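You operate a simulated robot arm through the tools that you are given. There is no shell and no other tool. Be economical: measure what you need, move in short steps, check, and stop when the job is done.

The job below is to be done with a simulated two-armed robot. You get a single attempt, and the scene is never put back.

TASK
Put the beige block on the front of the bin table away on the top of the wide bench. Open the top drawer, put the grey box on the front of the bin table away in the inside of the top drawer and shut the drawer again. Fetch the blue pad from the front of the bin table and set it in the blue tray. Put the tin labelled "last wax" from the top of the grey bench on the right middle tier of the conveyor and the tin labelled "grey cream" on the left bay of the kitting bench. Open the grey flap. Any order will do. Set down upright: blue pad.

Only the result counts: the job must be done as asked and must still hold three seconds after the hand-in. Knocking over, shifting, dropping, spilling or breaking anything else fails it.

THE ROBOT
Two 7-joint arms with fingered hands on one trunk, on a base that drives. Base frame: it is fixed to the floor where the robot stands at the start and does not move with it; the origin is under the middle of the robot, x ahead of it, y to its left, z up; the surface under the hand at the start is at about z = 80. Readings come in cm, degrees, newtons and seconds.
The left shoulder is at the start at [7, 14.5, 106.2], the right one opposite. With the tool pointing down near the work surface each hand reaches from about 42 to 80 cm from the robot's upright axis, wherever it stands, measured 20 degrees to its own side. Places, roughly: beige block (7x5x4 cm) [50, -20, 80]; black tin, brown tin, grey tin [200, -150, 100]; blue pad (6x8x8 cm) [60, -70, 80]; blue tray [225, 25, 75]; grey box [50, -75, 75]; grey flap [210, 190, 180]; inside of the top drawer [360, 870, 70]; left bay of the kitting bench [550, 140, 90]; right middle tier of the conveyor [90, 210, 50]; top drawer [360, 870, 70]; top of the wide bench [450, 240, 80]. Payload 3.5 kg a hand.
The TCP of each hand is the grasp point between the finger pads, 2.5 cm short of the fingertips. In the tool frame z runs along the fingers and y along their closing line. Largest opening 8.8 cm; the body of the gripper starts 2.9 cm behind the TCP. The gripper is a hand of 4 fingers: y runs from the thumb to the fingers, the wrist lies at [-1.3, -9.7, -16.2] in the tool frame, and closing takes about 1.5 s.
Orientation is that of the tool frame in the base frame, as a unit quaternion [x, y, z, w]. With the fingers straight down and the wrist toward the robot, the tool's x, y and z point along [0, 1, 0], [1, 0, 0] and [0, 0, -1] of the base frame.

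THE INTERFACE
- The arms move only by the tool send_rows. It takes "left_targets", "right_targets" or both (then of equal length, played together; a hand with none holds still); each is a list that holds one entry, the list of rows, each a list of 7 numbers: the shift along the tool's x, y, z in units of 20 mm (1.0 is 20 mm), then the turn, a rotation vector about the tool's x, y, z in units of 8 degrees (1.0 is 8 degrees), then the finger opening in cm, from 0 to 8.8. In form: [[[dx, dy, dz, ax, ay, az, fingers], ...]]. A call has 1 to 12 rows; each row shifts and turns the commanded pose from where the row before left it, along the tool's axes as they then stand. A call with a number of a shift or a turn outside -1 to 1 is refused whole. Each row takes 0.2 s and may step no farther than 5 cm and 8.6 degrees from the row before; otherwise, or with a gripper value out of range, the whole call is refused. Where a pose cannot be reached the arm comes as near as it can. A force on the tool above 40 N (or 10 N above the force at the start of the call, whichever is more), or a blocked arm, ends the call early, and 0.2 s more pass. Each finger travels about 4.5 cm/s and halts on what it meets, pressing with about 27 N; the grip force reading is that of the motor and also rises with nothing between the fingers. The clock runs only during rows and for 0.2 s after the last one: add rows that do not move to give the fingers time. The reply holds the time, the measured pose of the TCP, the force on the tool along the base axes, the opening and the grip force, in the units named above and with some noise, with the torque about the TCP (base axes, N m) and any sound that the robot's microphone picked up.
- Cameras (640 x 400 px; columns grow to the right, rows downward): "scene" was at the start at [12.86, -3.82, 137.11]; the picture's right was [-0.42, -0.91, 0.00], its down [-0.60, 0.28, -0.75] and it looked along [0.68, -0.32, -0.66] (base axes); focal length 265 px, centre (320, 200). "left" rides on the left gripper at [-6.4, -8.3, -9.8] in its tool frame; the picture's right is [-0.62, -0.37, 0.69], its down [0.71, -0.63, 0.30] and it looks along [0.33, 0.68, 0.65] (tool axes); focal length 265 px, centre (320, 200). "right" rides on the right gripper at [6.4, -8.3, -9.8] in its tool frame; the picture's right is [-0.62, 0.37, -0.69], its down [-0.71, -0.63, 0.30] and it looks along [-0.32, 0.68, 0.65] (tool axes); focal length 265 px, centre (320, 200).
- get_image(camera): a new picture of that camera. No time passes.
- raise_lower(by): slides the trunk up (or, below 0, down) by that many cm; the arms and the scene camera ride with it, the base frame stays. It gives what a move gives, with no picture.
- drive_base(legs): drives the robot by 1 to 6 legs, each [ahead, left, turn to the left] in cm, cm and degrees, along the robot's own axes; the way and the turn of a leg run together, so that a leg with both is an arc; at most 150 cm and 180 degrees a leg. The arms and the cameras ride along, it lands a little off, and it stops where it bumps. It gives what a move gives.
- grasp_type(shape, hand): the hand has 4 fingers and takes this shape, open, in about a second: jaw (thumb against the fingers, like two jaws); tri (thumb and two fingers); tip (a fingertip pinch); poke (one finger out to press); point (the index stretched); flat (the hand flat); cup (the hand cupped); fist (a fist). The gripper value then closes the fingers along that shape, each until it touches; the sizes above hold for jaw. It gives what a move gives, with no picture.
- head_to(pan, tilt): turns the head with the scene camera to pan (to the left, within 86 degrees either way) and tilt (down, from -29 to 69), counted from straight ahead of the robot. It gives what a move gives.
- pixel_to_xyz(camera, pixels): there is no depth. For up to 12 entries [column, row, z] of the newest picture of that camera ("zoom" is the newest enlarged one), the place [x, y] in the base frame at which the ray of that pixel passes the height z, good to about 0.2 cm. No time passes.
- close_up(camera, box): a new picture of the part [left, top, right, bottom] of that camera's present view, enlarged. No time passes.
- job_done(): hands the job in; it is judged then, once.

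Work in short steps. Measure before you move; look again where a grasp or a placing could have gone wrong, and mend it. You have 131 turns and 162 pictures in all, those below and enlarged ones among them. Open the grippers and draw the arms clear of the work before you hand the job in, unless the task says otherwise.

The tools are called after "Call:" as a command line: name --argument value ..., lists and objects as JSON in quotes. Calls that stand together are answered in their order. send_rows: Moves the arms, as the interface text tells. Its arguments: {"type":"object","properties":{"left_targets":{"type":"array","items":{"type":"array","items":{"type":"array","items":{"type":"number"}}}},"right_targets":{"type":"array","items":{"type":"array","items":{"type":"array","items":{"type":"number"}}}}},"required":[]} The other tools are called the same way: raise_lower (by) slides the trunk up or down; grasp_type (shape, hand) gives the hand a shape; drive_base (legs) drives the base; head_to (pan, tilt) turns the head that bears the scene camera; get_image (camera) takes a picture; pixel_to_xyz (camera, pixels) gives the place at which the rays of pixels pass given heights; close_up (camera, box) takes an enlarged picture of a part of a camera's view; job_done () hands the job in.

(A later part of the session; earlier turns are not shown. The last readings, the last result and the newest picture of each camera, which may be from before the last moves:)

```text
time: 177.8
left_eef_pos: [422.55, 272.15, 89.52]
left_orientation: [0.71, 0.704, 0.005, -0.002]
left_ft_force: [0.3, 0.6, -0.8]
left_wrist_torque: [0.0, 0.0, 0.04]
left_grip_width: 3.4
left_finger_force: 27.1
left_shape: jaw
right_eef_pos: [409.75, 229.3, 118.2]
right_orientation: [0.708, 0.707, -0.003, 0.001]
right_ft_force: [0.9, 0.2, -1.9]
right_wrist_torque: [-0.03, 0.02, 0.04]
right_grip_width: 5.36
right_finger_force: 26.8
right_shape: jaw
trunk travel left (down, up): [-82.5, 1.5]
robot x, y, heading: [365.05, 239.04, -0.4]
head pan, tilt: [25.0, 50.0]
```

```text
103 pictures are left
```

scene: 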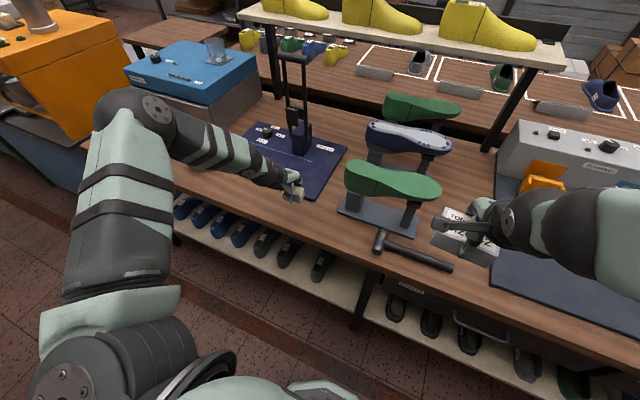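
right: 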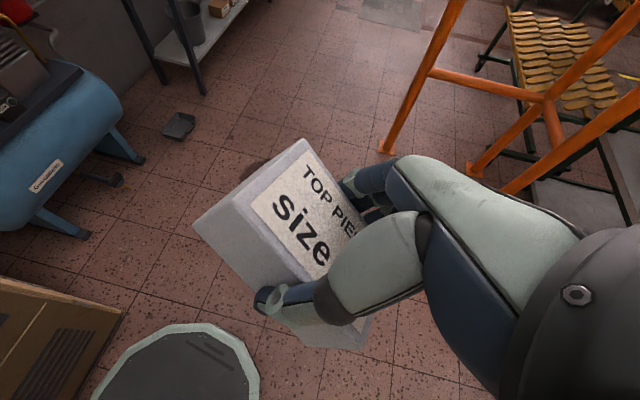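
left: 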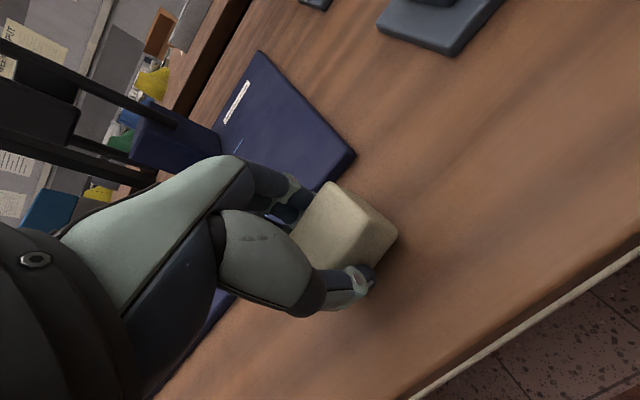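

No contact yet at TCP z 89.5, and the block's shadow nears. I continue slowly.

Call:
send_rows --left_targets '[[[0, 0, 0.3, 0, 0, 0, 0], [0, 0, 0.3, 0, 0, 0, 0], [0, 0, 0.3, 0, 0, 0, 0], [0, 0, 0.3, 0, 0, 0, 0], [0, 0, 0.3, 0, 0, 0, 0], [0, 0, 0.3, 0, 0, 0, 0], [0, 0, 0.3, 0, 0, 0, 0], [0, 0, 0.2, 0, 0, 0, 0], [0, 0, 0.2, 0, 0, 0, 0]]]'

Call:
get_image --camera "left"

```text
time: 179.0
left_eef_pos: [422.85, 272.09, 87.97]
left_orientation: [0.709, 0.705, 0.014, 0.008]
left_ft_force: [-10.6, -0.5, 27.2]
left_wrist_torque: [-0.07, 0.38, 0.01]
left_grip_width: 3.6
left_finger_force: 27.3
left_shape: jaw
right_eef_pos: [409.14, 229.14, 118.38]
right_orientation: [0.707, 0.707, -0.001, 0.002]
right_ft_force: [-0.2, 0.8, -1.8]
right_wrist_torque: [0.01, 0.03, 0.03]
right_grip_width: 5.39
right_finger_force: 26.8
right_shape: jaw
trunk travel left (down, up): [-82.5, 1.5]
robot x, y, heading: [364.9, 238.88, -0.2]
head pan, tilt: [25.0, 50.0]
stopped in row 6 (left hand): the force on the tool passed its limit at 44 N (the readings are from after the stop); the commanded pose is now the measured one
```

```text
102 pictures are left
```

left: 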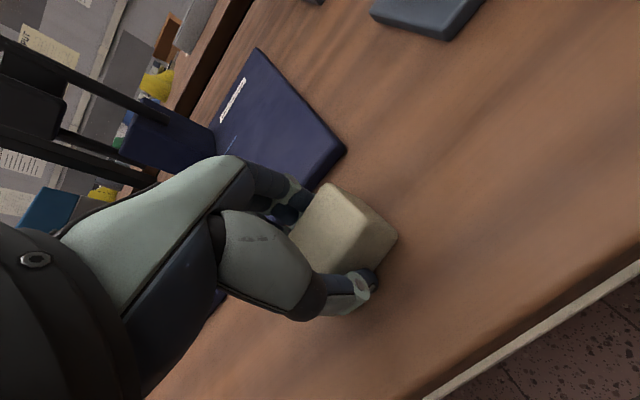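

Contact at TCP z 88 (bench ≈ 84.8). I ease up 1 mm, open slowly and retreat upward.

Call:
send_rows --left_targets '[[[0, 0, -0.05, 0, 0, 0, 4.5], [0, 0, 0, 0, 0, 0, 5.5], [0, 0, 0, 0, 0, 0, 7], [0, 0, 0, 0, 0, 0, 7], [0, 0, 0, 0, 0, 0, 7], [0, 0, -0.5, 0, 0, 0, 7], [0, 0, -1, 0, 0, 0, 7], [0, 0, -1, 0, 0, 0, 7], [0, 0, -1, 0, 0, 0, 7], [0, 0, -1, 0, 0, 0, 7], [0, 0, -1, 0, 0, 0, 7], [0, 0, -1, 0, 0, 0, 7]]]'

Call:
send_rows --left_targets '[[[0, 0, -1, 0, 0, 0, 7], [0, 0, -1, 0, 0, 0, 7], [0, 0, -1, 0, 0, 0, 7], [0, 0, -1, 0, 0, 0, 7], [0, 0, -1, 0, 0, 0, 7], [0, 0, -1, 0, 0, 0, 7], [0, 0, -1, 0, 0, 0, 7]]]'

Call:
get_image --camera "scene"

Call:
get_image --camera "left"

```text
time: 181.6
left_eef_pos: [422.74, 272.11, 100.28]
left_orientation: [0.709, 0.705, 0.01, 0.005]
left_ft_force: [-0.7, 0.4, -0.1]
left_wrist_torque: [0.0, -0.01, 0.01]
left_grip_width: 6.99
left_finger_force: 0.0
left_shape: jaw
right_eef_pos: [409.57, 229.27, 118.24]
right_orientation: [0.707, 0.707, -0.002, 0.002]
right_ft_force: [0.3, 0.2, -1.9]
right_wrist_torque: [0.02, -0.02, 0.0]
right_grip_width: 5.37
right_finger_force: 27.0
right_shape: jaw
trunk travel left (down, up): [-82.5, 1.5]
robot x, y, heading: [364.76, 239.14, -0.5]
head pan, tilt: [25.0, 50.0]
```

```text
time: 183.2
left_eef_pos: [422.43, 271.98, 114.47]
left_orientation: [0.71, 0.704, 0.011, 0.005]
left_ft_force: [-0.9, -0.6, -0.1]
left_wrist_torque: [0.06, -0.01, 0.01]
left_grip_width: 6.96
left_finger_force: 0.0
left_shape: jaw
right_eef_pos: [409.49, 229.25, 118.21]
right_orientation: [0.707, 0.707, -0.002, 0.002]
right_ft_force: [-0.2, 0.4, -1.9]
right_wrist_torque: [-0.02, 0.0, 0.0]
right_grip_width: 5.38
right_finger_force: 26.3
right_shape: jaw
trunk travel left (down, up): [-82.5, 1.5]
robot x, y, heading: [365.33, 238.52, -0.4]
head pan, tilt: [25.0, 50.0]
```

```text
101 pictures are left
```

scene: 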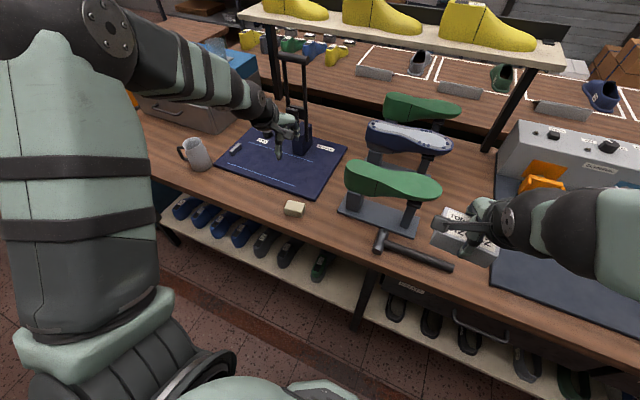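

```text
100 pictures are left
```

left: 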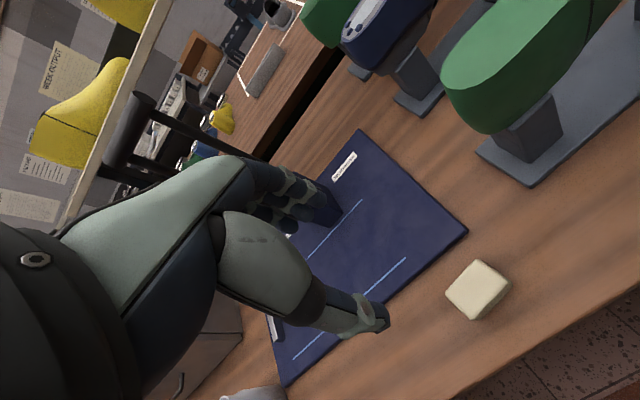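

The block sits flat on the wood. I back away, turn to face −x, and look at the machines, flap and tins.

Call:
drive_base --legs '[[-30, 0, 0], [0, 0, 180]]'

Call:
head_to --pan 0 --tilt 0

Call:
get_image --camera "scene"

Call:
head_to --pan 55 --tilt 20

Call:
get_image --camera "scene"

```text
time: 192.6
left_eef_pos: [278.05, 205.86, 114.41]
left_orientation: [-0.705, 0.709, 0.004, -0.011]
left_ft_force: [-0.6, 0.2, 0.4]
left_wrist_torque: [0.02, 0.01, 0.0]
left_grip_width: 7.02
left_finger_force: 0.1
left_shape: jaw
right_eef_pos: [290.9, 248.73, 118.18]
right_orientation: [0.707, -0.707, -0.001, -0.003]
right_ft_force: [-0.5, -0.3, -1.5]
right_wrist_torque: [0.03, 0.03, 0.03]
right_grip_width: 5.36
right_finger_force: 26.5
right_shape: jaw
trunk travel left (down, up): [-82.5, 1.5]
robot x, y, heading: [335.78, 239.2, 179.6]
head pan, tilt: [25.0, 50.0]
```

```text
time: 193.8
left_eef_pos: [277.98, 205.93, 114.41]
left_orientation: [-0.706, 0.708, 0.004, -0.01]
left_ft_force: [-0.9, 0.4, 0.0]
left_wrist_torque: [0.04, -0.01, -0.03]
left_grip_width: 6.97
left_finger_force: 0.0
left_shape: jaw
right_eef_pos: [290.87, 248.63, 118.2]
right_orientation: [-0.707, 0.707, 0.001, 0.004]
right_ft_force: [-0.3, -0.5, -1.9]
right_wrist_torque: [-0.03, 0.01, 0.0]
right_grip_width: 5.34
right_finger_force: 27.2
right_shape: jaw
trunk travel left (down, up): [-82.5, 1.5]
robot x, y, heading: [335.39, 238.99, 179.7]
head pan, tilt: [0.0, 0.0]
```

```text
99 pictures are left
```

scene: 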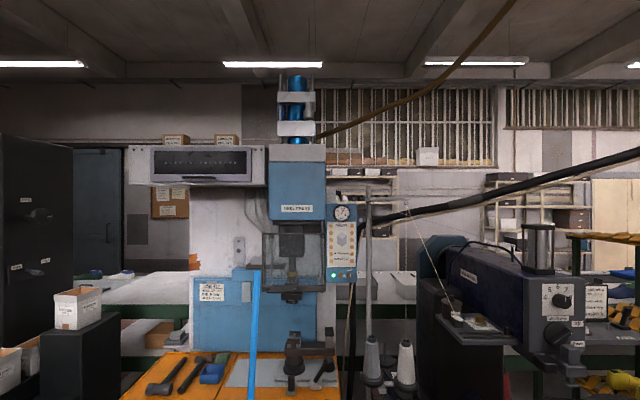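

```text
time: 195.0
left_eef_pos: [277.92, 205.77, 114.34]
left_orientation: [-0.706, 0.708, 0.003, -0.01]
left_ft_force: [0.2, -0.5, 0.0]
left_wrist_torque: [-0.01, 0.01, 0.02]
left_grip_width: 6.98
left_finger_force: 0.0
left_shape: jaw
right_eef_pos: [290.76, 248.62, 118.25]
right_orientation: [0.707, -0.707, 0.0, -0.003]
right_ft_force: [-0.3, 0.5, -1.8]
right_wrist_torque: [-0.01, -0.01, -0.02]
right_grip_width: 5.32
right_finger_force: 27.0
right_shape: jaw
trunk travel left (down, up): [-82.5, 1.5]
robot x, y, heading: [335.71, 238.94, 179.6]
head pan, tilt: [55.0, 20.0]
```

```text
98 pictures are left
```

scene: 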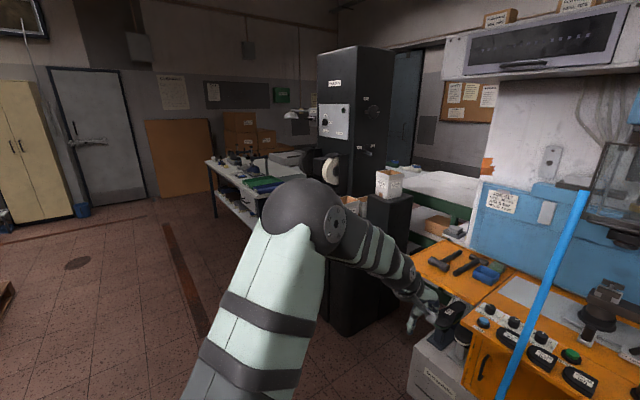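

The grey flap with its handle shows at (200,165) in the straight view. I zoom on it and on the far bench.

Call:
close_up --camera "scene" --box '[200, 110, 320, 200]'

Call:
head_to --pan 20 --tilt -5

Call:
close_up --camera "scene" --box '[200, 100, 440, 250]'

```text
4.44 times, centred on (260, 155) of scene
```

zoom: 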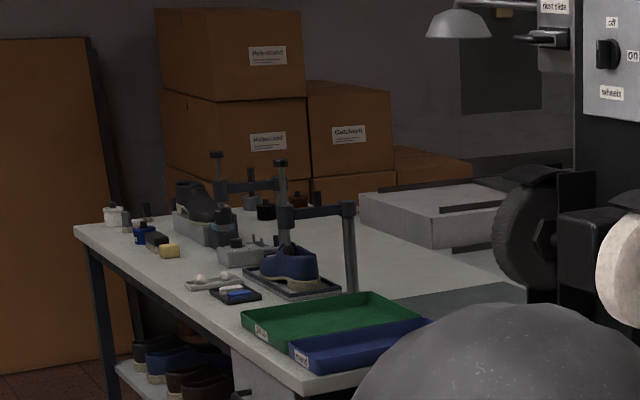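

```text
time: 196.0
left_eef_pos: [277.98, 205.86, 114.47]
left_orientation: [-0.705, 0.709, 0.004, -0.01]
left_ft_force: [-0.4, 0.6, 0.3]
left_wrist_torque: [-0.01, -0.01, 0.01]
left_grip_width: 6.97
left_finger_force: 0.0
left_shape: jaw
right_eef_pos: [290.86, 248.63, 118.18]
right_orientation: [0.707, -0.707, -0.001, -0.003]
right_ft_force: [-0.1, 0.1, -1.4]
right_wrist_torque: [-0.01, 0.0, 0.0]
right_grip_width: 5.35
right_finger_force: 26.9
right_shape: jaw
trunk travel left (down, up): [-82.5, 1.5]
robot x, y, heading: [335.79, 239.33, 179.6]
head pan, tilt: [20.0, -5.0]
```

```text
2.67 times, centred on (320, 175) of scene
```

zoom: 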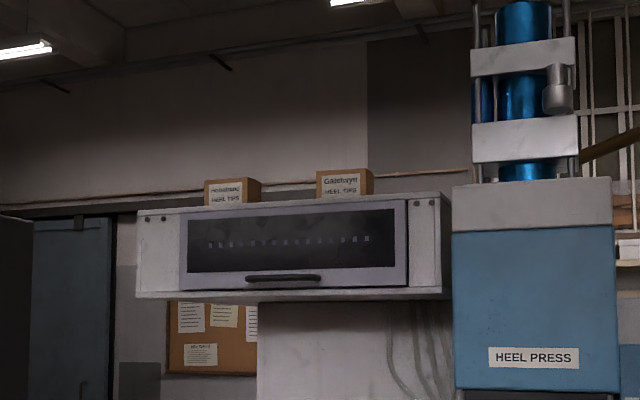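

The flap is a lift-up door with a bar handle at its lower edge. I look down to see how near the base can stand.

Call:
head_to --pan 15 --tilt 45

Call:
get_image --camera "scene"

Call:
pixel_to_xyz --camera "scene" --pixels '[[320, 330, 0], [250, 330, 0], [320, 250, 0], [200, 300, 0], [150, 250, 0], [320, 180, 75], [250, 180, 75], [400, 180, 75]]'

```text
time: 197.2
left_eef_pos: [278.01, 205.88, 114.42]
left_orientation: [-0.706, 0.708, 0.004, -0.01]
left_ft_force: [0.6, -0.4, 0.3]
left_wrist_torque: [-0.02, 0.02, 0.01]
left_grip_width: 6.98
left_finger_force: 0.0
left_shape: jaw
right_eef_pos: [290.81, 248.66, 118.22]
right_orientation: [0.707, -0.707, 0.0, -0.004]
right_ft_force: [-0.2, -0.3, -1.6]
right_wrist_torque: [-0.04, 0.02, -0.01]
right_grip_width: 5.34
right_finger_force: 27.1
right_shape: jaw
trunk travel left (down, up): [-82.5, 1.5]
robot x, y, heading: [335.41, 239.15, 179.9]
head pan, tilt: [15.0, 45.0]
```

```text
95 pictures are left
```

scene: 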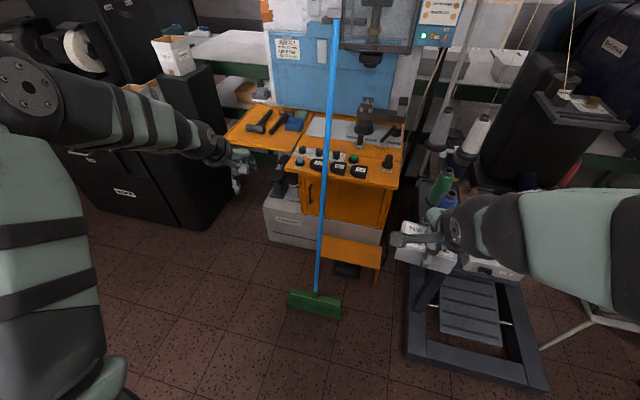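

```text
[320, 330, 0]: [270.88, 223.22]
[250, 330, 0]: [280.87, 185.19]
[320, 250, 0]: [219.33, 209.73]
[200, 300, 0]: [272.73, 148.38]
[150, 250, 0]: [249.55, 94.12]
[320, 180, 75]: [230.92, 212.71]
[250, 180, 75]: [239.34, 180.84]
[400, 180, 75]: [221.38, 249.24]
```

The flap spot is tight (broom at (267,217)); I'll do it when both hands are free. Next I use the free left hand for a tin: slide sideways along −y to the tin bench and look.

Call:
drive_base --legs '[[0, 148, 0], [0, 148, 0], [0, 60, 0]]'

Call:
head_to --pan 0 --tilt 30

Call:
get_image --camera "scene"

Call:
head_to --pan -50 --tilt 25

Call:
get_image --camera "scene"

```text
time: 214.4
left_eef_pos: [272.81, -147.23, 114.4]
left_orientation: [-0.698, 0.716, 0.004, -0.011]
left_ft_force: [0.1, 0.4, 0.5]
left_wrist_torque: [0.01, -0.02, -0.02]
left_grip_width: 6.99
left_finger_force: 0.1
left_shape: jaw
right_eef_pos: [286.52, -104.78, 118.18]
right_orientation: [-0.7, 0.714, 0.0, 0.002]
right_ft_force: [-0.1, 1.1, -1.6]
right_wrist_torque: [0.01, 0.0, 0.02]
right_grip_width: 5.33
right_finger_force: 27.4
right_shape: jaw
trunk travel left (down, up): [-82.5, 1.5]
robot x, y, heading: [331.08, -115.18, 178.4]
head pan, tilt: [15.0, 45.0]
```

```text
time: 215.2
left_eef_pos: [272.8, -147.44, 114.52]
left_orientation: [-0.698, 0.716, 0.005, -0.011]
left_ft_force: [-0.2, 0.5, 0.0]
left_wrist_torque: [-0.06, 0.0, -0.06]
left_grip_width: 6.99
left_finger_force: 0.0
left_shape: jaw
right_eef_pos: [286.43, -104.91, 118.16]
right_orientation: [-0.7, 0.714, 0.001, 0.003]
right_ft_force: [-0.1, -0.6, -1.6]
right_wrist_torque: [0.02, 0.01, 0.02]
right_grip_width: 5.33
right_finger_force: 27.1
right_shape: jaw
trunk travel left (down, up): [-82.5, 1.5]
robot x, y, heading: [331.05, -115.2, 178.6]
head pan, tilt: [0.0, 30.0]
```

```text
94 pictures are left
```

scene: 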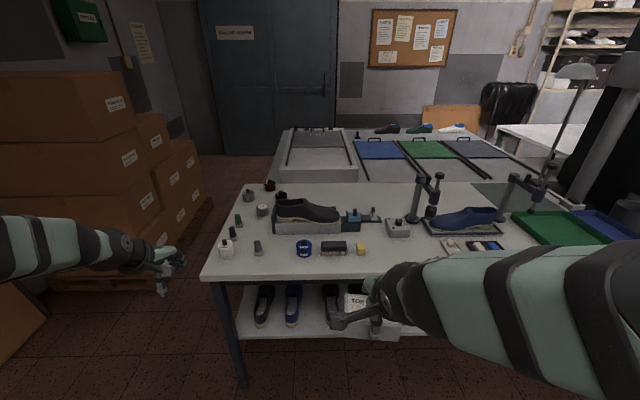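

```text
time: 216.4
left_eef_pos: [272.87, -147.42, 114.46]
left_orientation: [-0.698, 0.716, 0.004, -0.011]
left_ft_force: [0.4, 0.3, -0.5]
left_wrist_torque: [0.0, -0.02, 0.03]
left_grip_width: 6.95
left_finger_force: 0.0
left_shape: jaw
right_eef_pos: [286.42, -104.9, 118.18]
right_orientation: [-0.7, 0.714, 0.001, 0.003]
right_ft_force: [-0.1, -1.0, -2.1]
right_wrist_torque: [-0.01, 0.01, -0.01]
right_grip_width: 5.34
right_finger_force: 27.0
right_shape: jaw
trunk travel left (down, up): [-82.5, 1.5]
robot x, y, heading: [330.54, -115.13, 178.7]
head pan, tilt: [-50.0, 25.0]
```

```text
93 pictures are left
```

scene: 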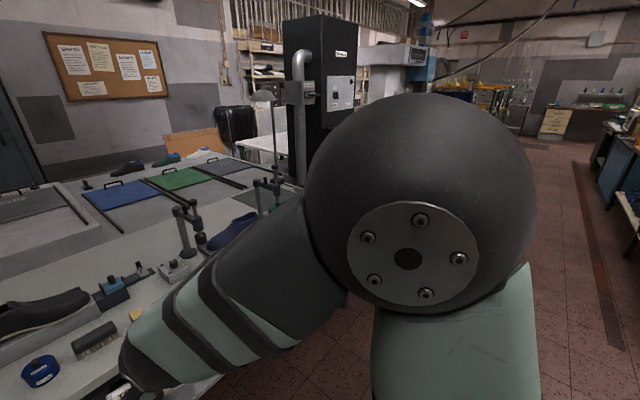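

I zoom on the left end of the tin bench to read the labels.

Call:
head_to --pan 10 --tilt 35

Call:
close_up --camera "scene" --box '[230, 120, 410, 240]'

Call:
get_image --camera "left"

```text
time: 217.7
left_eef_pos: [272.74, -147.33, 114.44]
left_orientation: [-0.699, 0.715, 0.004, -0.01]
left_ft_force: [-0.4, 0.0, -0.1]
left_wrist_torque: [-0.03, 0.02, -0.01]
left_grip_width: 6.97
left_finger_force: 0.0
left_shape: jaw
right_eef_pos: [286.44, -104.95, 118.18]
right_orientation: [-0.701, 0.713, 0.0, 0.003]
right_ft_force: [0.8, 0.8, -2.5]
right_wrist_torque: [0.02, 0.0, -0.02]
right_grip_width: 5.35
right_finger_force: 27.2
right_shape: jaw
trunk travel left (down, up): [-82.5, 1.5]
robot x, y, heading: [330.99, -115.42, 178.4]
head pan, tilt: [10.0, 35.0]
```

```text
3.33 times, centred on (320, 180) of scene
```

zoom: 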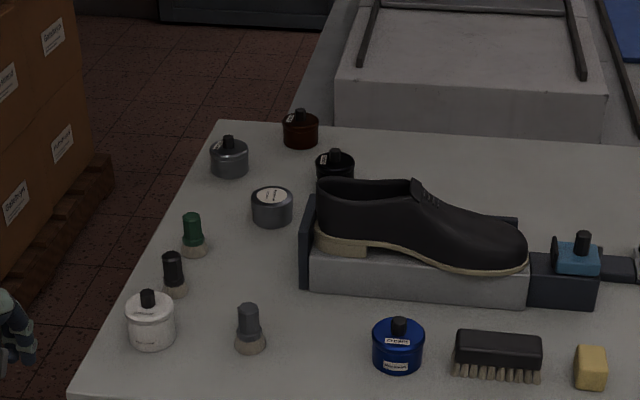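

```text
91 pictures are left
```

left: 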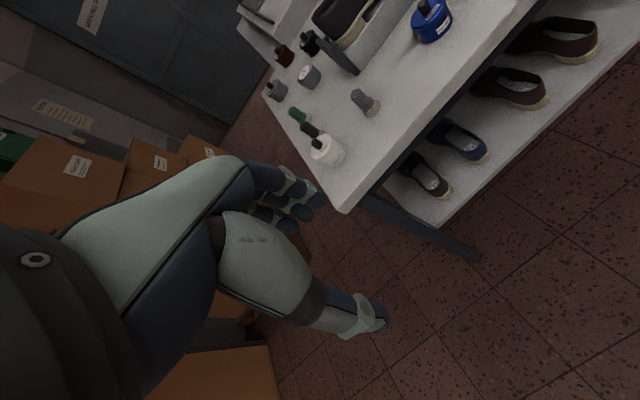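

I zoom further on the three tins to read their labels.

Call:
close_up --camera "scene" --box '[284, 150, 340, 185]'

Call:
close_up --camera "left" --box '[250, 20, 370, 95]'

```text
11.43 times, centred on (312, 168) of scene
```

zoom: 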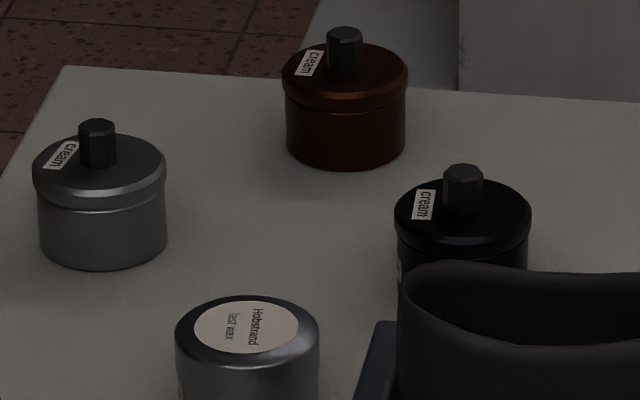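

```text
5.33 times, centred on (310, 58) of left
```

zoom: 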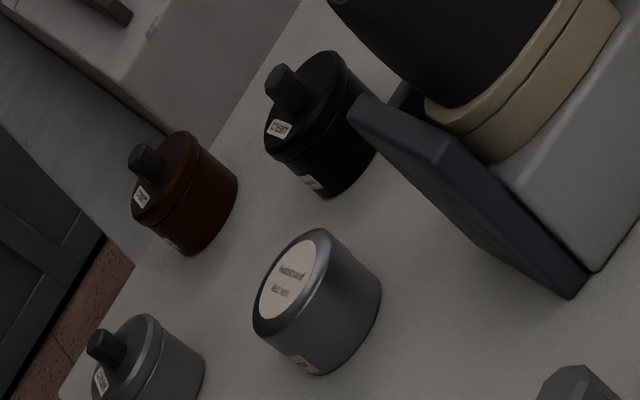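

"last wax" is the knobless grey tin with the round label; the cream tins need their side labels read. I triangulate positions first.

Call:
pixel_to_xyz --camera "scene" --pixels '[[305.6, 194, 80], [305.6, 194, 85], [305.6, 194, 90], [292.5, 178, 85], [313.8, 169.3, 85], [324.5, 182, 85], [267, 239, 85], [300, 286, 85]]'

Call:
pixel_to_xyz --camera "left" --pixels '[[312, 85, 80], [312, 85, 85], [312, 85, 90], [285, 98, 85], [287, 66, 85], [312, 55, 85], [345, 213, 85]]'

```text
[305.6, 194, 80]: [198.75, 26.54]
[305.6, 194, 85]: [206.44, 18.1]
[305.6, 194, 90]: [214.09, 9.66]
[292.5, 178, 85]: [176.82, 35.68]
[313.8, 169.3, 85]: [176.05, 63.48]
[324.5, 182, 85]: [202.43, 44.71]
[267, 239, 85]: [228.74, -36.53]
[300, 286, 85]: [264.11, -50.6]
```

```text
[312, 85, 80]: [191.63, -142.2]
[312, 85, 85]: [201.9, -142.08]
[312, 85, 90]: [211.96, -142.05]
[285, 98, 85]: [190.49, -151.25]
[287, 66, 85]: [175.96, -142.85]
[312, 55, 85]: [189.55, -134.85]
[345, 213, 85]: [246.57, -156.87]
```

The scene query used an older head angle; I take a fresh picture and query again.

Call:
get_image --camera "scene"

Call:
pixel_to_xyz --camera "scene" --pixels '[[305.6, 194, 80], [305.6, 194, 85], [305.6, 194, 90], [292.5, 178, 85], [313.8, 169.3, 85], [324.5, 182, 85], [275, 245, 85], [255, 298, 85], [289, 156, 85], [340, 286, 85]]'

```text
88 pictures are left
```

scene: 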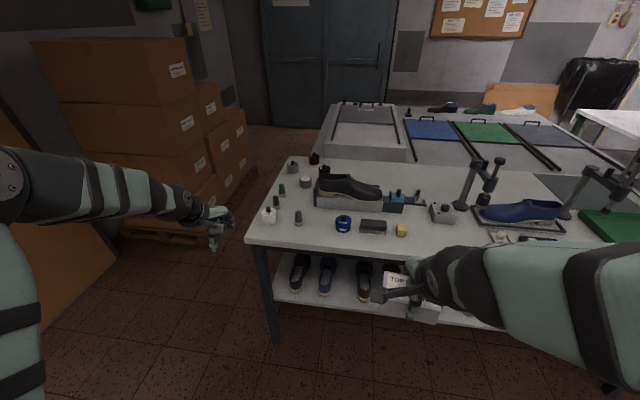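

```text
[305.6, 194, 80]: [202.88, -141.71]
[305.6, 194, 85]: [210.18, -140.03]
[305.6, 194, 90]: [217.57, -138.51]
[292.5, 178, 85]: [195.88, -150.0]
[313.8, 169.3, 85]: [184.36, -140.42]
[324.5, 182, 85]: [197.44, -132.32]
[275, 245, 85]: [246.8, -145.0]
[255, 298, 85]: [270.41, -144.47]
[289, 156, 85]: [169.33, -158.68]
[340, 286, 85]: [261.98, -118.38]
```

I correct the pixel rows for the tin bases.

Call:
pixel_to_xyz --camera "scene" --pixels '[[305.6, 185.5, 80], [305.6, 185.5, 85], [305.6, 185.5, 90], [292.5, 170, 85], [313.8, 162.5, 85], [324.5, 174, 85], [248, 242, 85], [283, 158, 85], [270, 218, 85], [298, 223, 85], [343, 228, 85]]'

Call:
pixel_to_xyz --camera "left" --pixels '[[310, 86, 85], [283, 98, 85], [290, 64, 85], [314, 53, 85], [345, 212, 85], [345, 212, 80], [328, 162, 85], [368, 113, 85]]'

```text
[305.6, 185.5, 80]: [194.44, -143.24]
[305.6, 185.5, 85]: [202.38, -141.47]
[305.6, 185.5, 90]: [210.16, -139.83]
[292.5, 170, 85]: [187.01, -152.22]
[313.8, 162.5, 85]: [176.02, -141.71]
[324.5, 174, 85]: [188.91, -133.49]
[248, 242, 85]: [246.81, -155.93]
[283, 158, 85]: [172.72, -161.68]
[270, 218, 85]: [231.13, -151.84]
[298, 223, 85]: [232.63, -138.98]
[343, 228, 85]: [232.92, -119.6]
```

```text
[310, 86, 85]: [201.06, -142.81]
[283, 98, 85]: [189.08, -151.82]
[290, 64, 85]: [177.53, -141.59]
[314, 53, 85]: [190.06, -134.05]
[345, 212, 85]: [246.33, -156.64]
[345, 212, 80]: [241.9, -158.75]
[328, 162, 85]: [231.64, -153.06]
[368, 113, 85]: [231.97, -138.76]
```

Bench height 85; wax (202,−142), grey (188,−152), brown (176.5,−142), black (189.5,−134). I drive 53 cm ahead to the bench edge and look with the left camera for side labels.

Call:
drive_base --legs '[[53, 0, 0]]'

Call:
close_up --camera "left" --box '[240, 80, 480, 230]'

Call:
get_image --camera "left"

```text
time: 220.8
left_eef_pos: [218.64, -146.24, 114.59]
left_orientation: [-0.698, 0.716, 0.006, -0.011]
left_ft_force: [-0.3, -0.2, -0.5]
left_wrist_torque: [0.05, -0.01, -0.04]
left_grip_width: 6.98
left_finger_force: 0.1
left_shape: jaw
right_eef_pos: [232.17, -103.68, 118.37]
right_orientation: [-0.701, 0.713, 0.001, 0.002]
right_ft_force: [-0.5, 0.8, -1.7]
right_wrist_torque: [0.05, -0.01, 0.03]
right_grip_width: 5.35
right_finger_force: 26.6
right_shape: jaw
trunk travel left (down, up): [-82.5, 1.5]
robot x, y, heading: [276.23, -114.09, 178.7]
head pan, tilt: [10.0, 35.0]
```

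```text
2.67 times, centred on (360, 155) of left
```

zoom: 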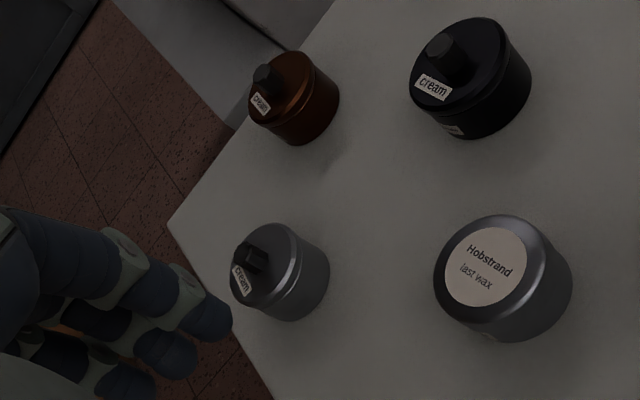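

```text
86 pictures are left
```

left: 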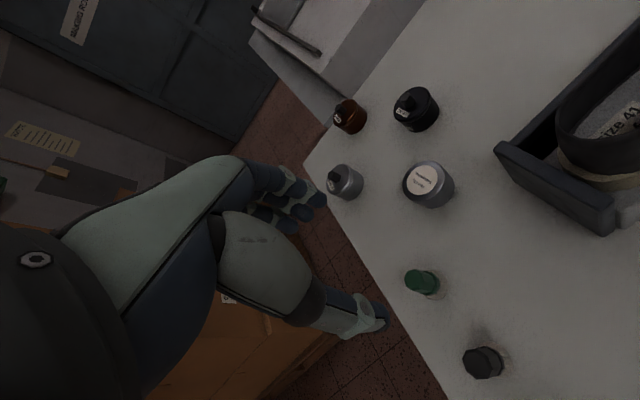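

Side labels peek out on the black, brown and wax tins. I zoom in on them hard from this view.

Call:
close_up --camera "left" --box '[385, 80, 449, 120]'

Call:
close_up --camera "left" --box '[320, 95, 384, 135]'

Call:
close_up --camera "left" --box '[320, 158, 464, 248]'

```text
10.00 times, centred on (417, 100) of left
```

zoom: 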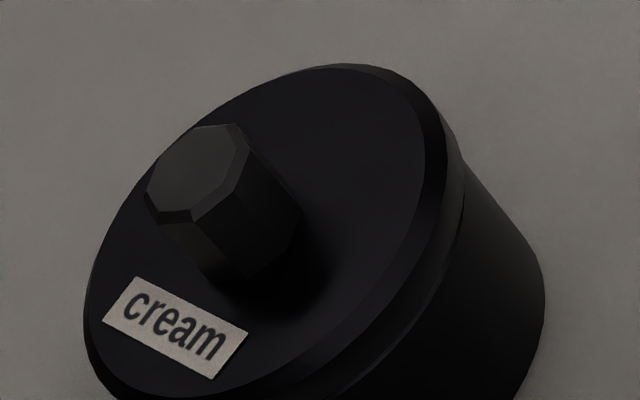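

```text
10.00 times, centred on (352, 115) of left
```

zoom: 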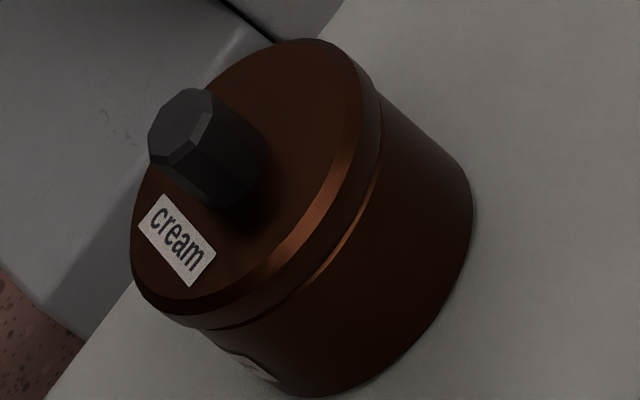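

```text
4.44 times, centred on (392, 203) of left
```

zoom: 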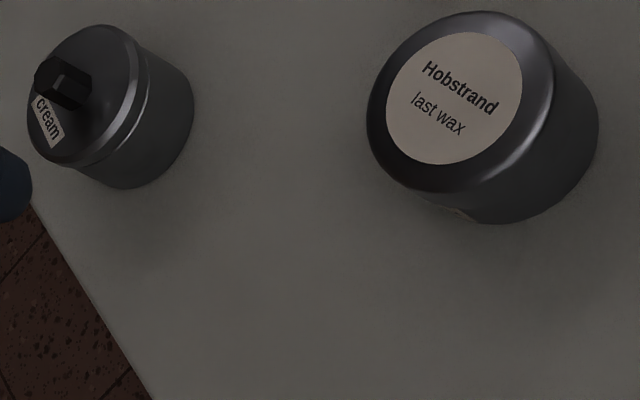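

I check where the box stack ends before moving the left hand to the bench's end for a side view.

Call:
pixel_to_xyz --camera "left" --pixels '[[340, 340, 0], [340, 340, 40], [240, 300, 60], [300, 250, 60]]'

Call:
get_image --camera "scene"

Call:
head_to --pan 40 --tilt 40

Call:
get_image --camera "scene"

Call:
pixel_to_xyz --camera "scene" --pixels '[[320, 200, 0], [250, 200, 0], [200, 200, 0], [320, 150, 0], [320, 120, 0]]'

```text
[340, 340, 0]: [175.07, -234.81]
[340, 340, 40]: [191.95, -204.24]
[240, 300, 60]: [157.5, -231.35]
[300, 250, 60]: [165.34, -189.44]
```

```text
82 pictures are left
```

scene: 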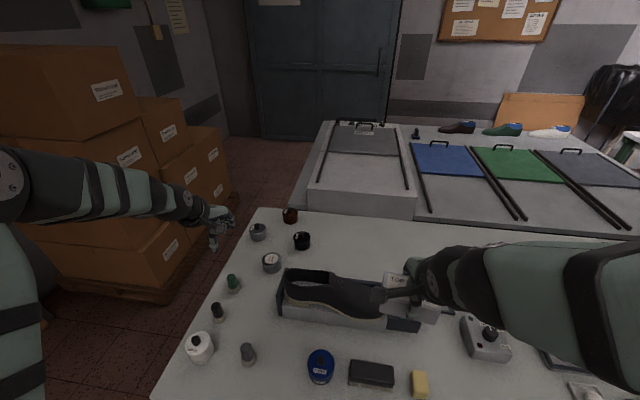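

```text
time: 221.8
left_eef_pos: [218.42, -146.18, 114.51]
left_orientation: [-0.698, 0.716, 0.004, -0.011]
left_ft_force: [-0.4, -1.2, -0.3]
left_wrist_torque: [-0.02, 0.0, 0.0]
left_grip_width: 6.97
left_finger_force: 0.0
left_shape: jaw
right_eef_pos: [232.06, -103.66, 118.23]
right_orientation: [-0.701, 0.713, 0.001, 0.003]
right_ft_force: [0.1, 0.5, -1.4]
right_wrist_torque: [-0.02, 0.02, 0.0]
right_grip_width: 5.31
right_finger_force: 26.5
right_shape: jaw
trunk travel left (down, up): [-82.5, 1.5]
robot x, y, heading: [276.6, -113.59, 178.7]
head pan, tilt: [40.0, 40.0]
```

```text
81 pictures are left
```

scene: 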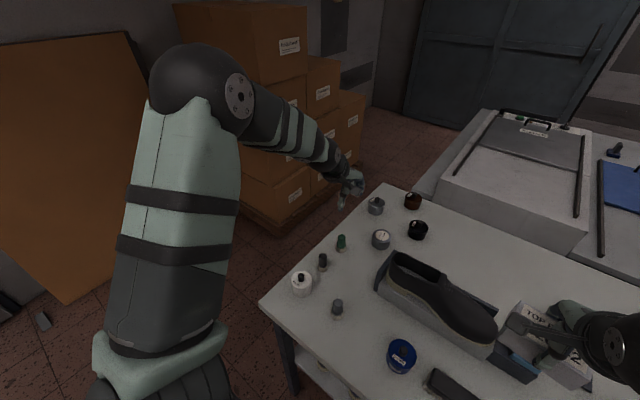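

```text
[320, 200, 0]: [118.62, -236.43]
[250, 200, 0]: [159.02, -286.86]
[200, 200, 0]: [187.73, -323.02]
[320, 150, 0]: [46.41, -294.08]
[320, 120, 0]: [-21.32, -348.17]
```

Gap between bench end and boxes is ample. I slide the robot 40 cm left so the left hand is off the bench end, turn the hand ~64° right and lower it a little for a side view.

Call:
drive_base --legs '[[0, 38, 0]]'

Call:
send_rows --left_targets '[[[0, 0, 0.5, 0, 0, 1, 7], [0, 0, 0.5, 0, 0, 1, 7], [0, 0, 0.5, 0, 0, 1, 7], [0, 0, 0.5, 0, 0, 1, 7], [0, 0, 0.5, 0, 0, 1, 7], [0, 0, 0.5, 0, 0, 1, 7], [0, 0, 0.5, 0, 0, 1, 7], [0, 0, 0.5, 0, 0, 1, 7]]]'

Call:
get_image --camera "left"

```text
time: 224.1
left_eef_pos: [217.24, -182.73, 114.42]
left_orientation: [-0.696, 0.718, 0.004, -0.011]
left_ft_force: [0.2, 0.4, -0.4]
left_wrist_torque: [-0.01, 0.0, 0.01]
left_grip_width: 7.01
left_finger_force: 0.1
left_shape: jaw
right_eef_pos: [231.17, -140.28, 118.1]
right_orientation: [-0.698, 0.716, 0.0, 0.003]
right_ft_force: [0.0, 0.3, -1.2]
right_wrist_torque: [0.02, -0.03, 0.01]
right_grip_width: 5.34
right_finger_force: 26.7
right_shape: jaw
trunk travel left (down, up): [-82.5, 1.5]
robot x, y, heading: [275.73, -150.89, 178.1]
head pan, tilt: [40.0, 40.0]
```

```text
time: 225.9
left_eef_pos: [217.06, -183.0, 106.34]
left_orientation: [-0.209, 0.978, -0.002, -0.011]
left_ft_force: [-0.5, -0.5, -1.0]
left_wrist_torque: [0.01, 0.0, -0.02]
left_grip_width: 6.99
left_finger_force: 0.0
left_shape: jaw
right_eef_pos: [231.13, -140.56, 118.13]
right_orientation: [-0.698, 0.716, 0.0, 0.003]
right_ft_force: [0.2, 0.2, -1.2]
right_wrist_torque: [-0.01, -0.02, -0.02]
right_grip_width: 5.35
right_finger_force: 27.2
right_shape: jaw
trunk travel left (down, up): [-82.5, 1.5]
robot x, y, heading: [275.6, -150.92, 178.3]
head pan, tilt: [40.0, 40.0]
```

```text
80 pictures are left
```

left: 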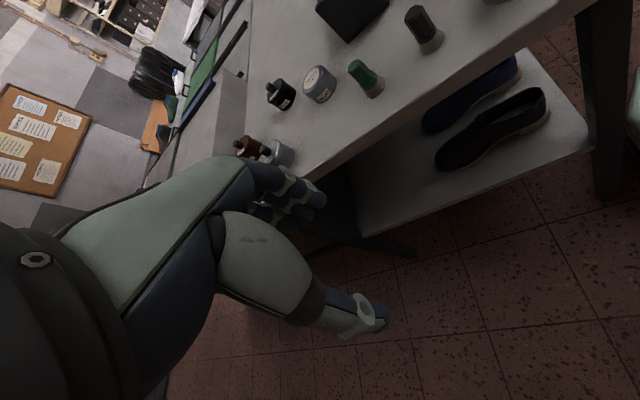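

Side labels are now visible; I zoom onto them.

Call:
close_up --camera "left" --box '[230, 55, 342, 125]'

Call:
close_up --camera "left" --box '[226, 125, 306, 175]'

```text
5.71 times, centred on (286, 90) of left
```

zoom: 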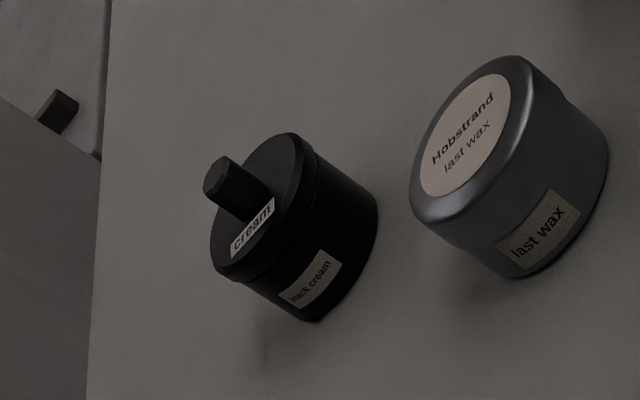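

```text
8.00 times, centred on (266, 150) of left
```

zoom: 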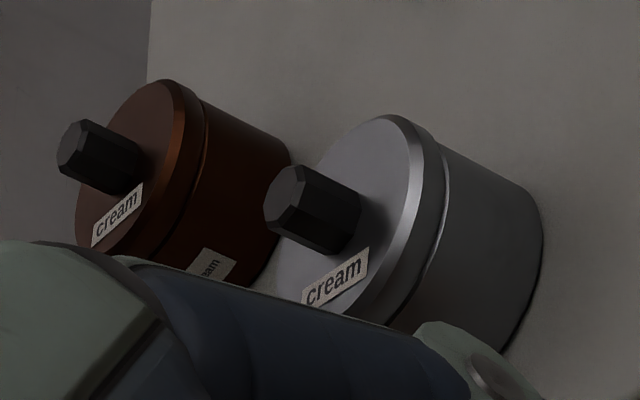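

Black = "black cream", brown is another cream; the knobbed grey tin is thus "grey cream", and "last wax" is confirmed. To reach grey (188,−152) I take a stance at the bench corner, turned right.

Call:
drive_base --legs '[[0, 40, 0], [0, 0, -55], [12, 26, 0]]'

Call:
send_rows --left_targets '[[[0, 0, 0, 0, 0, -1, 8.8], [0, 0, 0, 0, 0, -1, 8.8], [0, 0, 0, 0, 0, -1, 8.8], [0, 0, 0, 0, 0, -1, 8.8], [0, 0, 0, 0, 0, -1, 8.8], [0, 0, 0, 0, 0, -1, 8.8]]]'

Call:
head_to --pan 20 --tilt 45

Call:
get_image --camera "scene"

Call:
get_image --camera "left"

```text
time: 232.4
left_eef_pos: [185.9, -166.48, 106.66]
left_orientation: [0.255, 0.967, 0.003, -0.012]
left_ft_force: [0.8, -0.6, -0.4]
left_wrist_torque: [-0.01, 0.01, 0.02]
left_grip_width: 6.95
left_finger_force: 0.0
left_shape: jaw
right_eef_pos: [228.51, -152.85, 118.28]
right_orientation: [-0.299, 0.954, -0.001, 0.002]
right_ft_force: [0.6, -0.8, -1.9]
right_wrist_torque: [-0.03, 0.01, 0.01]
right_grip_width: 5.31
right_finger_force: 27.2
right_shape: jaw
trunk travel left (down, up): [-82.5, 1.5]
robot x, y, heading: [246.09, -194.97, 124.5]
head pan, tilt: [40.0, 40.0]
```

```text
time: 233.8
left_eef_pos: [185.87, -166.63, 106.71]
left_orientation: [-0.162, 0.987, 0.009, -0.009]
left_ft_force: [-0.7, -0.2, -0.5]
left_wrist_torque: [-0.03, 0.03, -0.01]
left_grip_width: 8.75
left_finger_force: 0.0
left_shape: jaw
right_eef_pos: [228.3, -152.77, 118.25]
right_orientation: [-0.299, 0.954, -0.002, 0.003]
right_ft_force: [-0.4, -0.3, -1.9]
right_wrist_torque: [-0.02, 0.03, -0.01]
right_grip_width: 5.3
right_finger_force: 27.1
right_shape: jaw
trunk travel left (down, up): [-82.5, 1.5]
robot x, y, heading: [245.87, -195.03, 124.4]
head pan, tilt: [40.0, 40.0]
```

```text
time: 234.6
left_eef_pos: [185.71, -166.68, 106.62]
left_orientation: [-0.16, 0.987, 0.008, -0.008]
left_ft_force: [-0.2, -0.4, -0.6]
left_wrist_torque: [-0.01, 0.02, -0.03]
left_grip_width: 8.76
left_finger_force: 0.1
left_shape: jaw
right_eef_pos: [228.29, -152.8, 118.21]
right_orientation: [-0.299, 0.954, 0.0, 0.004]
right_ft_force: [0.8, -0.3, -1.9]
right_wrist_torque: [-0.05, -0.03, 0.0]
right_grip_width: 5.37
right_finger_force: 27.3
right_shape: jaw
trunk travel left (down, up): [-82.5, 1.5]
robot x, y, heading: [246.39, -194.72, 124.3]
head pan, tilt: [20.0, 45.0]
```

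```text
77 pictures are left
```

scene: 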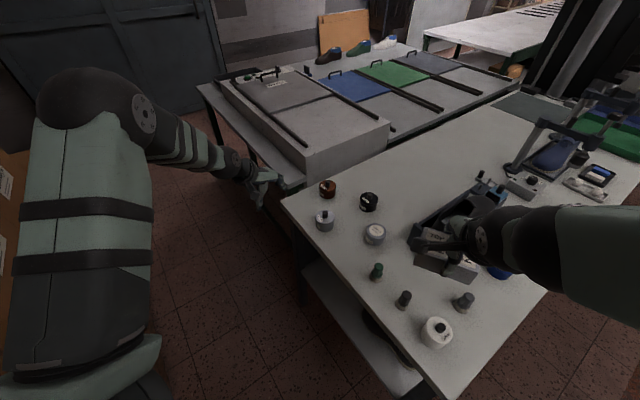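

```text
76 pictures are left
```

left: 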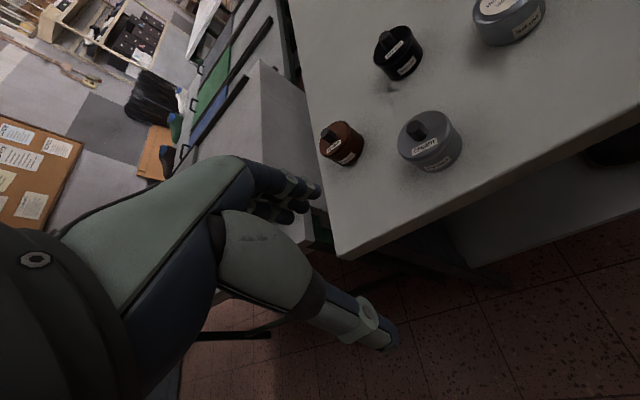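

Grey tin is at (432,140) in the left view. I measure it, and also the corridor between bin table and boxes, which may be a shortcut to the start.

Call:
pixel_to_xyz --camera "left" --pixels '[[431, 140, 87.5], [422, 128, 91], [440, 152, 85], [399, 145, 90], [456, 130, 90], [340, 145, 87], [397, 57, 87]]'

Call:
pixel_to_xyz --camera "scene" --pixels '[[325, 223, 87], [327, 189, 87], [284, 200, 85], [198, 86, 80], [305, 180, 80], [150, 130, 0], [200, 150, 0], [200, 250, 0], [215, 110, 40], [30, 150, 0]]'

Call:
head_to --pan 60 --tilt 25

Call:
get_image --camera "scene"

```text
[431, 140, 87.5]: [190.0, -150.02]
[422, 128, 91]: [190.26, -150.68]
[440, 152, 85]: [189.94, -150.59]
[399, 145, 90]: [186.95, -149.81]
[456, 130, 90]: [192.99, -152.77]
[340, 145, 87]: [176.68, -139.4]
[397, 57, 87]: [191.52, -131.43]
```

```text
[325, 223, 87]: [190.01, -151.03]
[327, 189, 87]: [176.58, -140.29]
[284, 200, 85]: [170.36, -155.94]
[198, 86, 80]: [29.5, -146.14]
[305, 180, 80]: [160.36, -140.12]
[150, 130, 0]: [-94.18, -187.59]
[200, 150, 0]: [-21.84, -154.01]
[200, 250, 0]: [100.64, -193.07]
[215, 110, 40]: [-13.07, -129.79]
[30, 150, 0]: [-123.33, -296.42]
```

```text
time: 235.7
left_eef_pos: [185.66, -166.67, 106.57]
left_orientation: [-0.16, 0.987, 0.009, -0.009]
left_ft_force: [-0.3, 0.3, -0.4]
left_wrist_torque: [-0.02, -0.03, 0.0]
left_grip_width: 8.75
left_finger_force: 0.1
left_shape: jaw
right_eef_pos: [228.37, -152.92, 118.2]
right_orientation: [-0.299, 0.954, -0.001, 0.003]
right_ft_force: [0.8, 0.8, -1.4]
right_wrist_torque: [0.01, -0.01, -0.01]
right_grip_width: 5.33
right_finger_force: 26.8
right_shape: jaw
trunk travel left (down, up): [-82.5, 1.5]
robot x, y, heading: [245.94, -195.07, 124.5]
head pan, tilt: [60.0, 25.0]
```

```text
75 pictures are left
```

scene: 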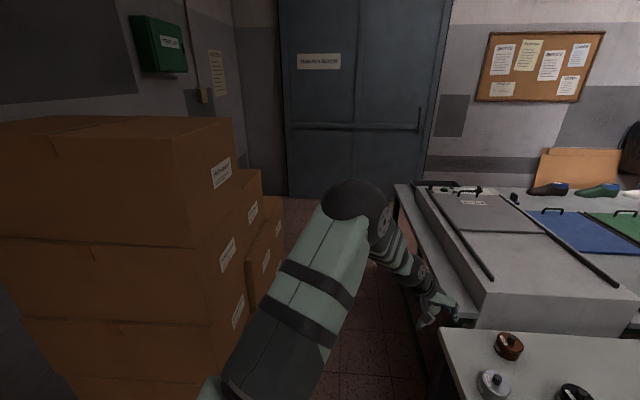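

The corridor between tables (y ≈ −146) and boxes (y ≈ −232) is a usable shortcut. Grey tin centre (190,−150.6): I move over it, then descend to TCP z ≈ 90.6.

Call:
send_rows --left_targets '[[[-0.575, 0.87, 0, 0, 0, 0, 8.8], [-0.575, 0.87, 0, 0, 0, 0, 8.8], [-0.575, 0.87, 0, 0, 0, 0, 8.8], [-0.575, 0.87, 0, 0, 0, 0, 8.8], [-0.575, 0.87, 0, 0, 0, 0, 8.8], [-0.575, 0.87, 0, 0, 0, 0, 8.8], [-0.575, 0.87, 0, 0, 0, 0, 8.8], [-0.575, 0.87, 0, 0, 0, 0, 8.8], [0, 0, 1, 0, 0, 0, 8.8], [0, 0, 1, 0, 0, 0, 8.8], [0, 0, 1, 0, 0, 0, 8.8], [0, 0, 1, 0, 0, 0, 8.8]]]'

Call:
get_image --camera "left"

```text
time: 238.3
left_eef_pos: [190.16, -150.11, 98.41]
left_orientation: [-0.159, 0.987, 0.009, -0.009]
left_ft_force: [0.2, 0.0, 0.4]
left_wrist_torque: [0.0, -0.01, -0.02]
left_grip_width: 8.76
left_finger_force: 0.1
left_shape: jaw
right_eef_pos: [228.33, -152.86, 118.32]
right_orientation: [-0.3, 0.954, -0.001, 0.003]
right_ft_force: [0.7, 0.0, -2.4]
right_wrist_torque: [0.03, -0.02, 0.02]
right_grip_width: 5.32
right_finger_force: 26.7
right_shape: jaw
trunk travel left (down, up): [-82.5, 1.5]
robot x, y, heading: [245.99, -194.75, 124.5]
head pan, tilt: [60.0, 25.0]
```

```text
74 pictures are left
```

left: 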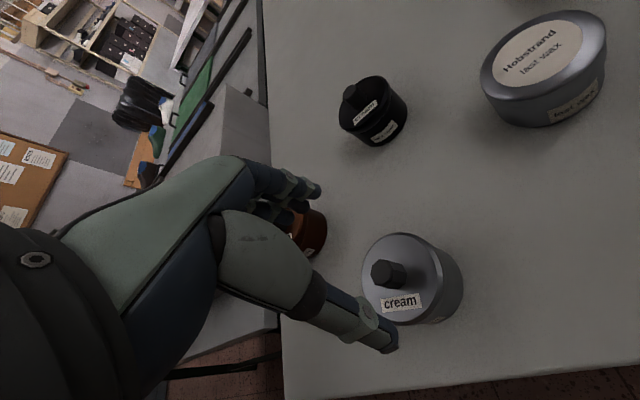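

The tin's knob at (388,272) is ~0.6 cm off the expected spot; I correct slightly, descend to z ≈ 90.6 and close.

Call:
send_rows --left_targets '[[[0.2, -0.2, 0.6, 0, 0, 0, 8.8], [0, 0, 0.7, 0, 0, 0, 8.8], [0, 0, 0.7, 0, 0, 0, 8.8], [0, 0, 0.7, 0, 0, 0, 8.8], [0, 0, 0.7, 0, 0, 0, 8.8], [0, 0, 0.5, 0, 0, 0, 8.8], [0, 0, 0, 0, 0, 0, 7], [0, 0, 0, 0, 0, 0, 5], [0, 0, 0, 0, 0, 0, 3], [0, 0, 0, 0, 0, 0, 0], [0, 0, 0, 0, 0, 0, 0], [0, 0, 0, 0, 0, 0, 0]]]'

Call:
get_image --camera "left"

```text
time: 240.9
left_eef_pos: [189.68, -150.51, 90.81]
left_orientation: [-0.16, 0.987, 0.008, -0.009]
left_ft_force: [0.1, -0.9, -0.2]
left_wrist_torque: [0.03, -0.01, 0.03]
left_grip_width: 5.35
left_finger_force: 26.7
left_shape: jaw
right_eef_pos: [228.22, -152.84, 118.12]
right_orientation: [-0.299, 0.954, -0.002, 0.003]
right_ft_force: [0.3, -0.6, -1.2]
right_wrist_torque: [0.01, -0.02, 0.0]
right_grip_width: 5.34
right_finger_force: 26.8
right_shape: jaw
trunk travel left (down, up): [-82.5, 1.5]
robot x, y, heading: [245.88, -194.9, 124.2]
head pan, tilt: [60.0, 25.0]
heard: snap
```

```text
73 pictures are left
```

left: 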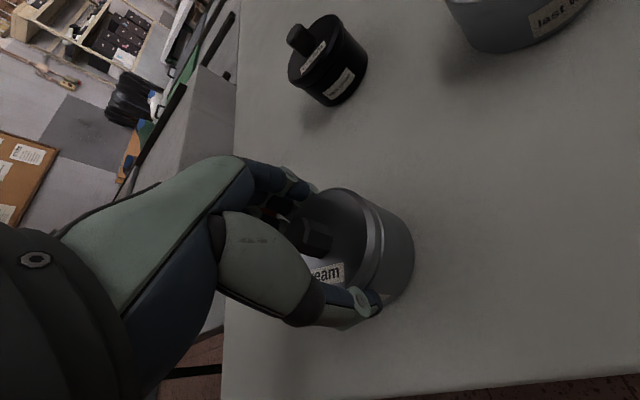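

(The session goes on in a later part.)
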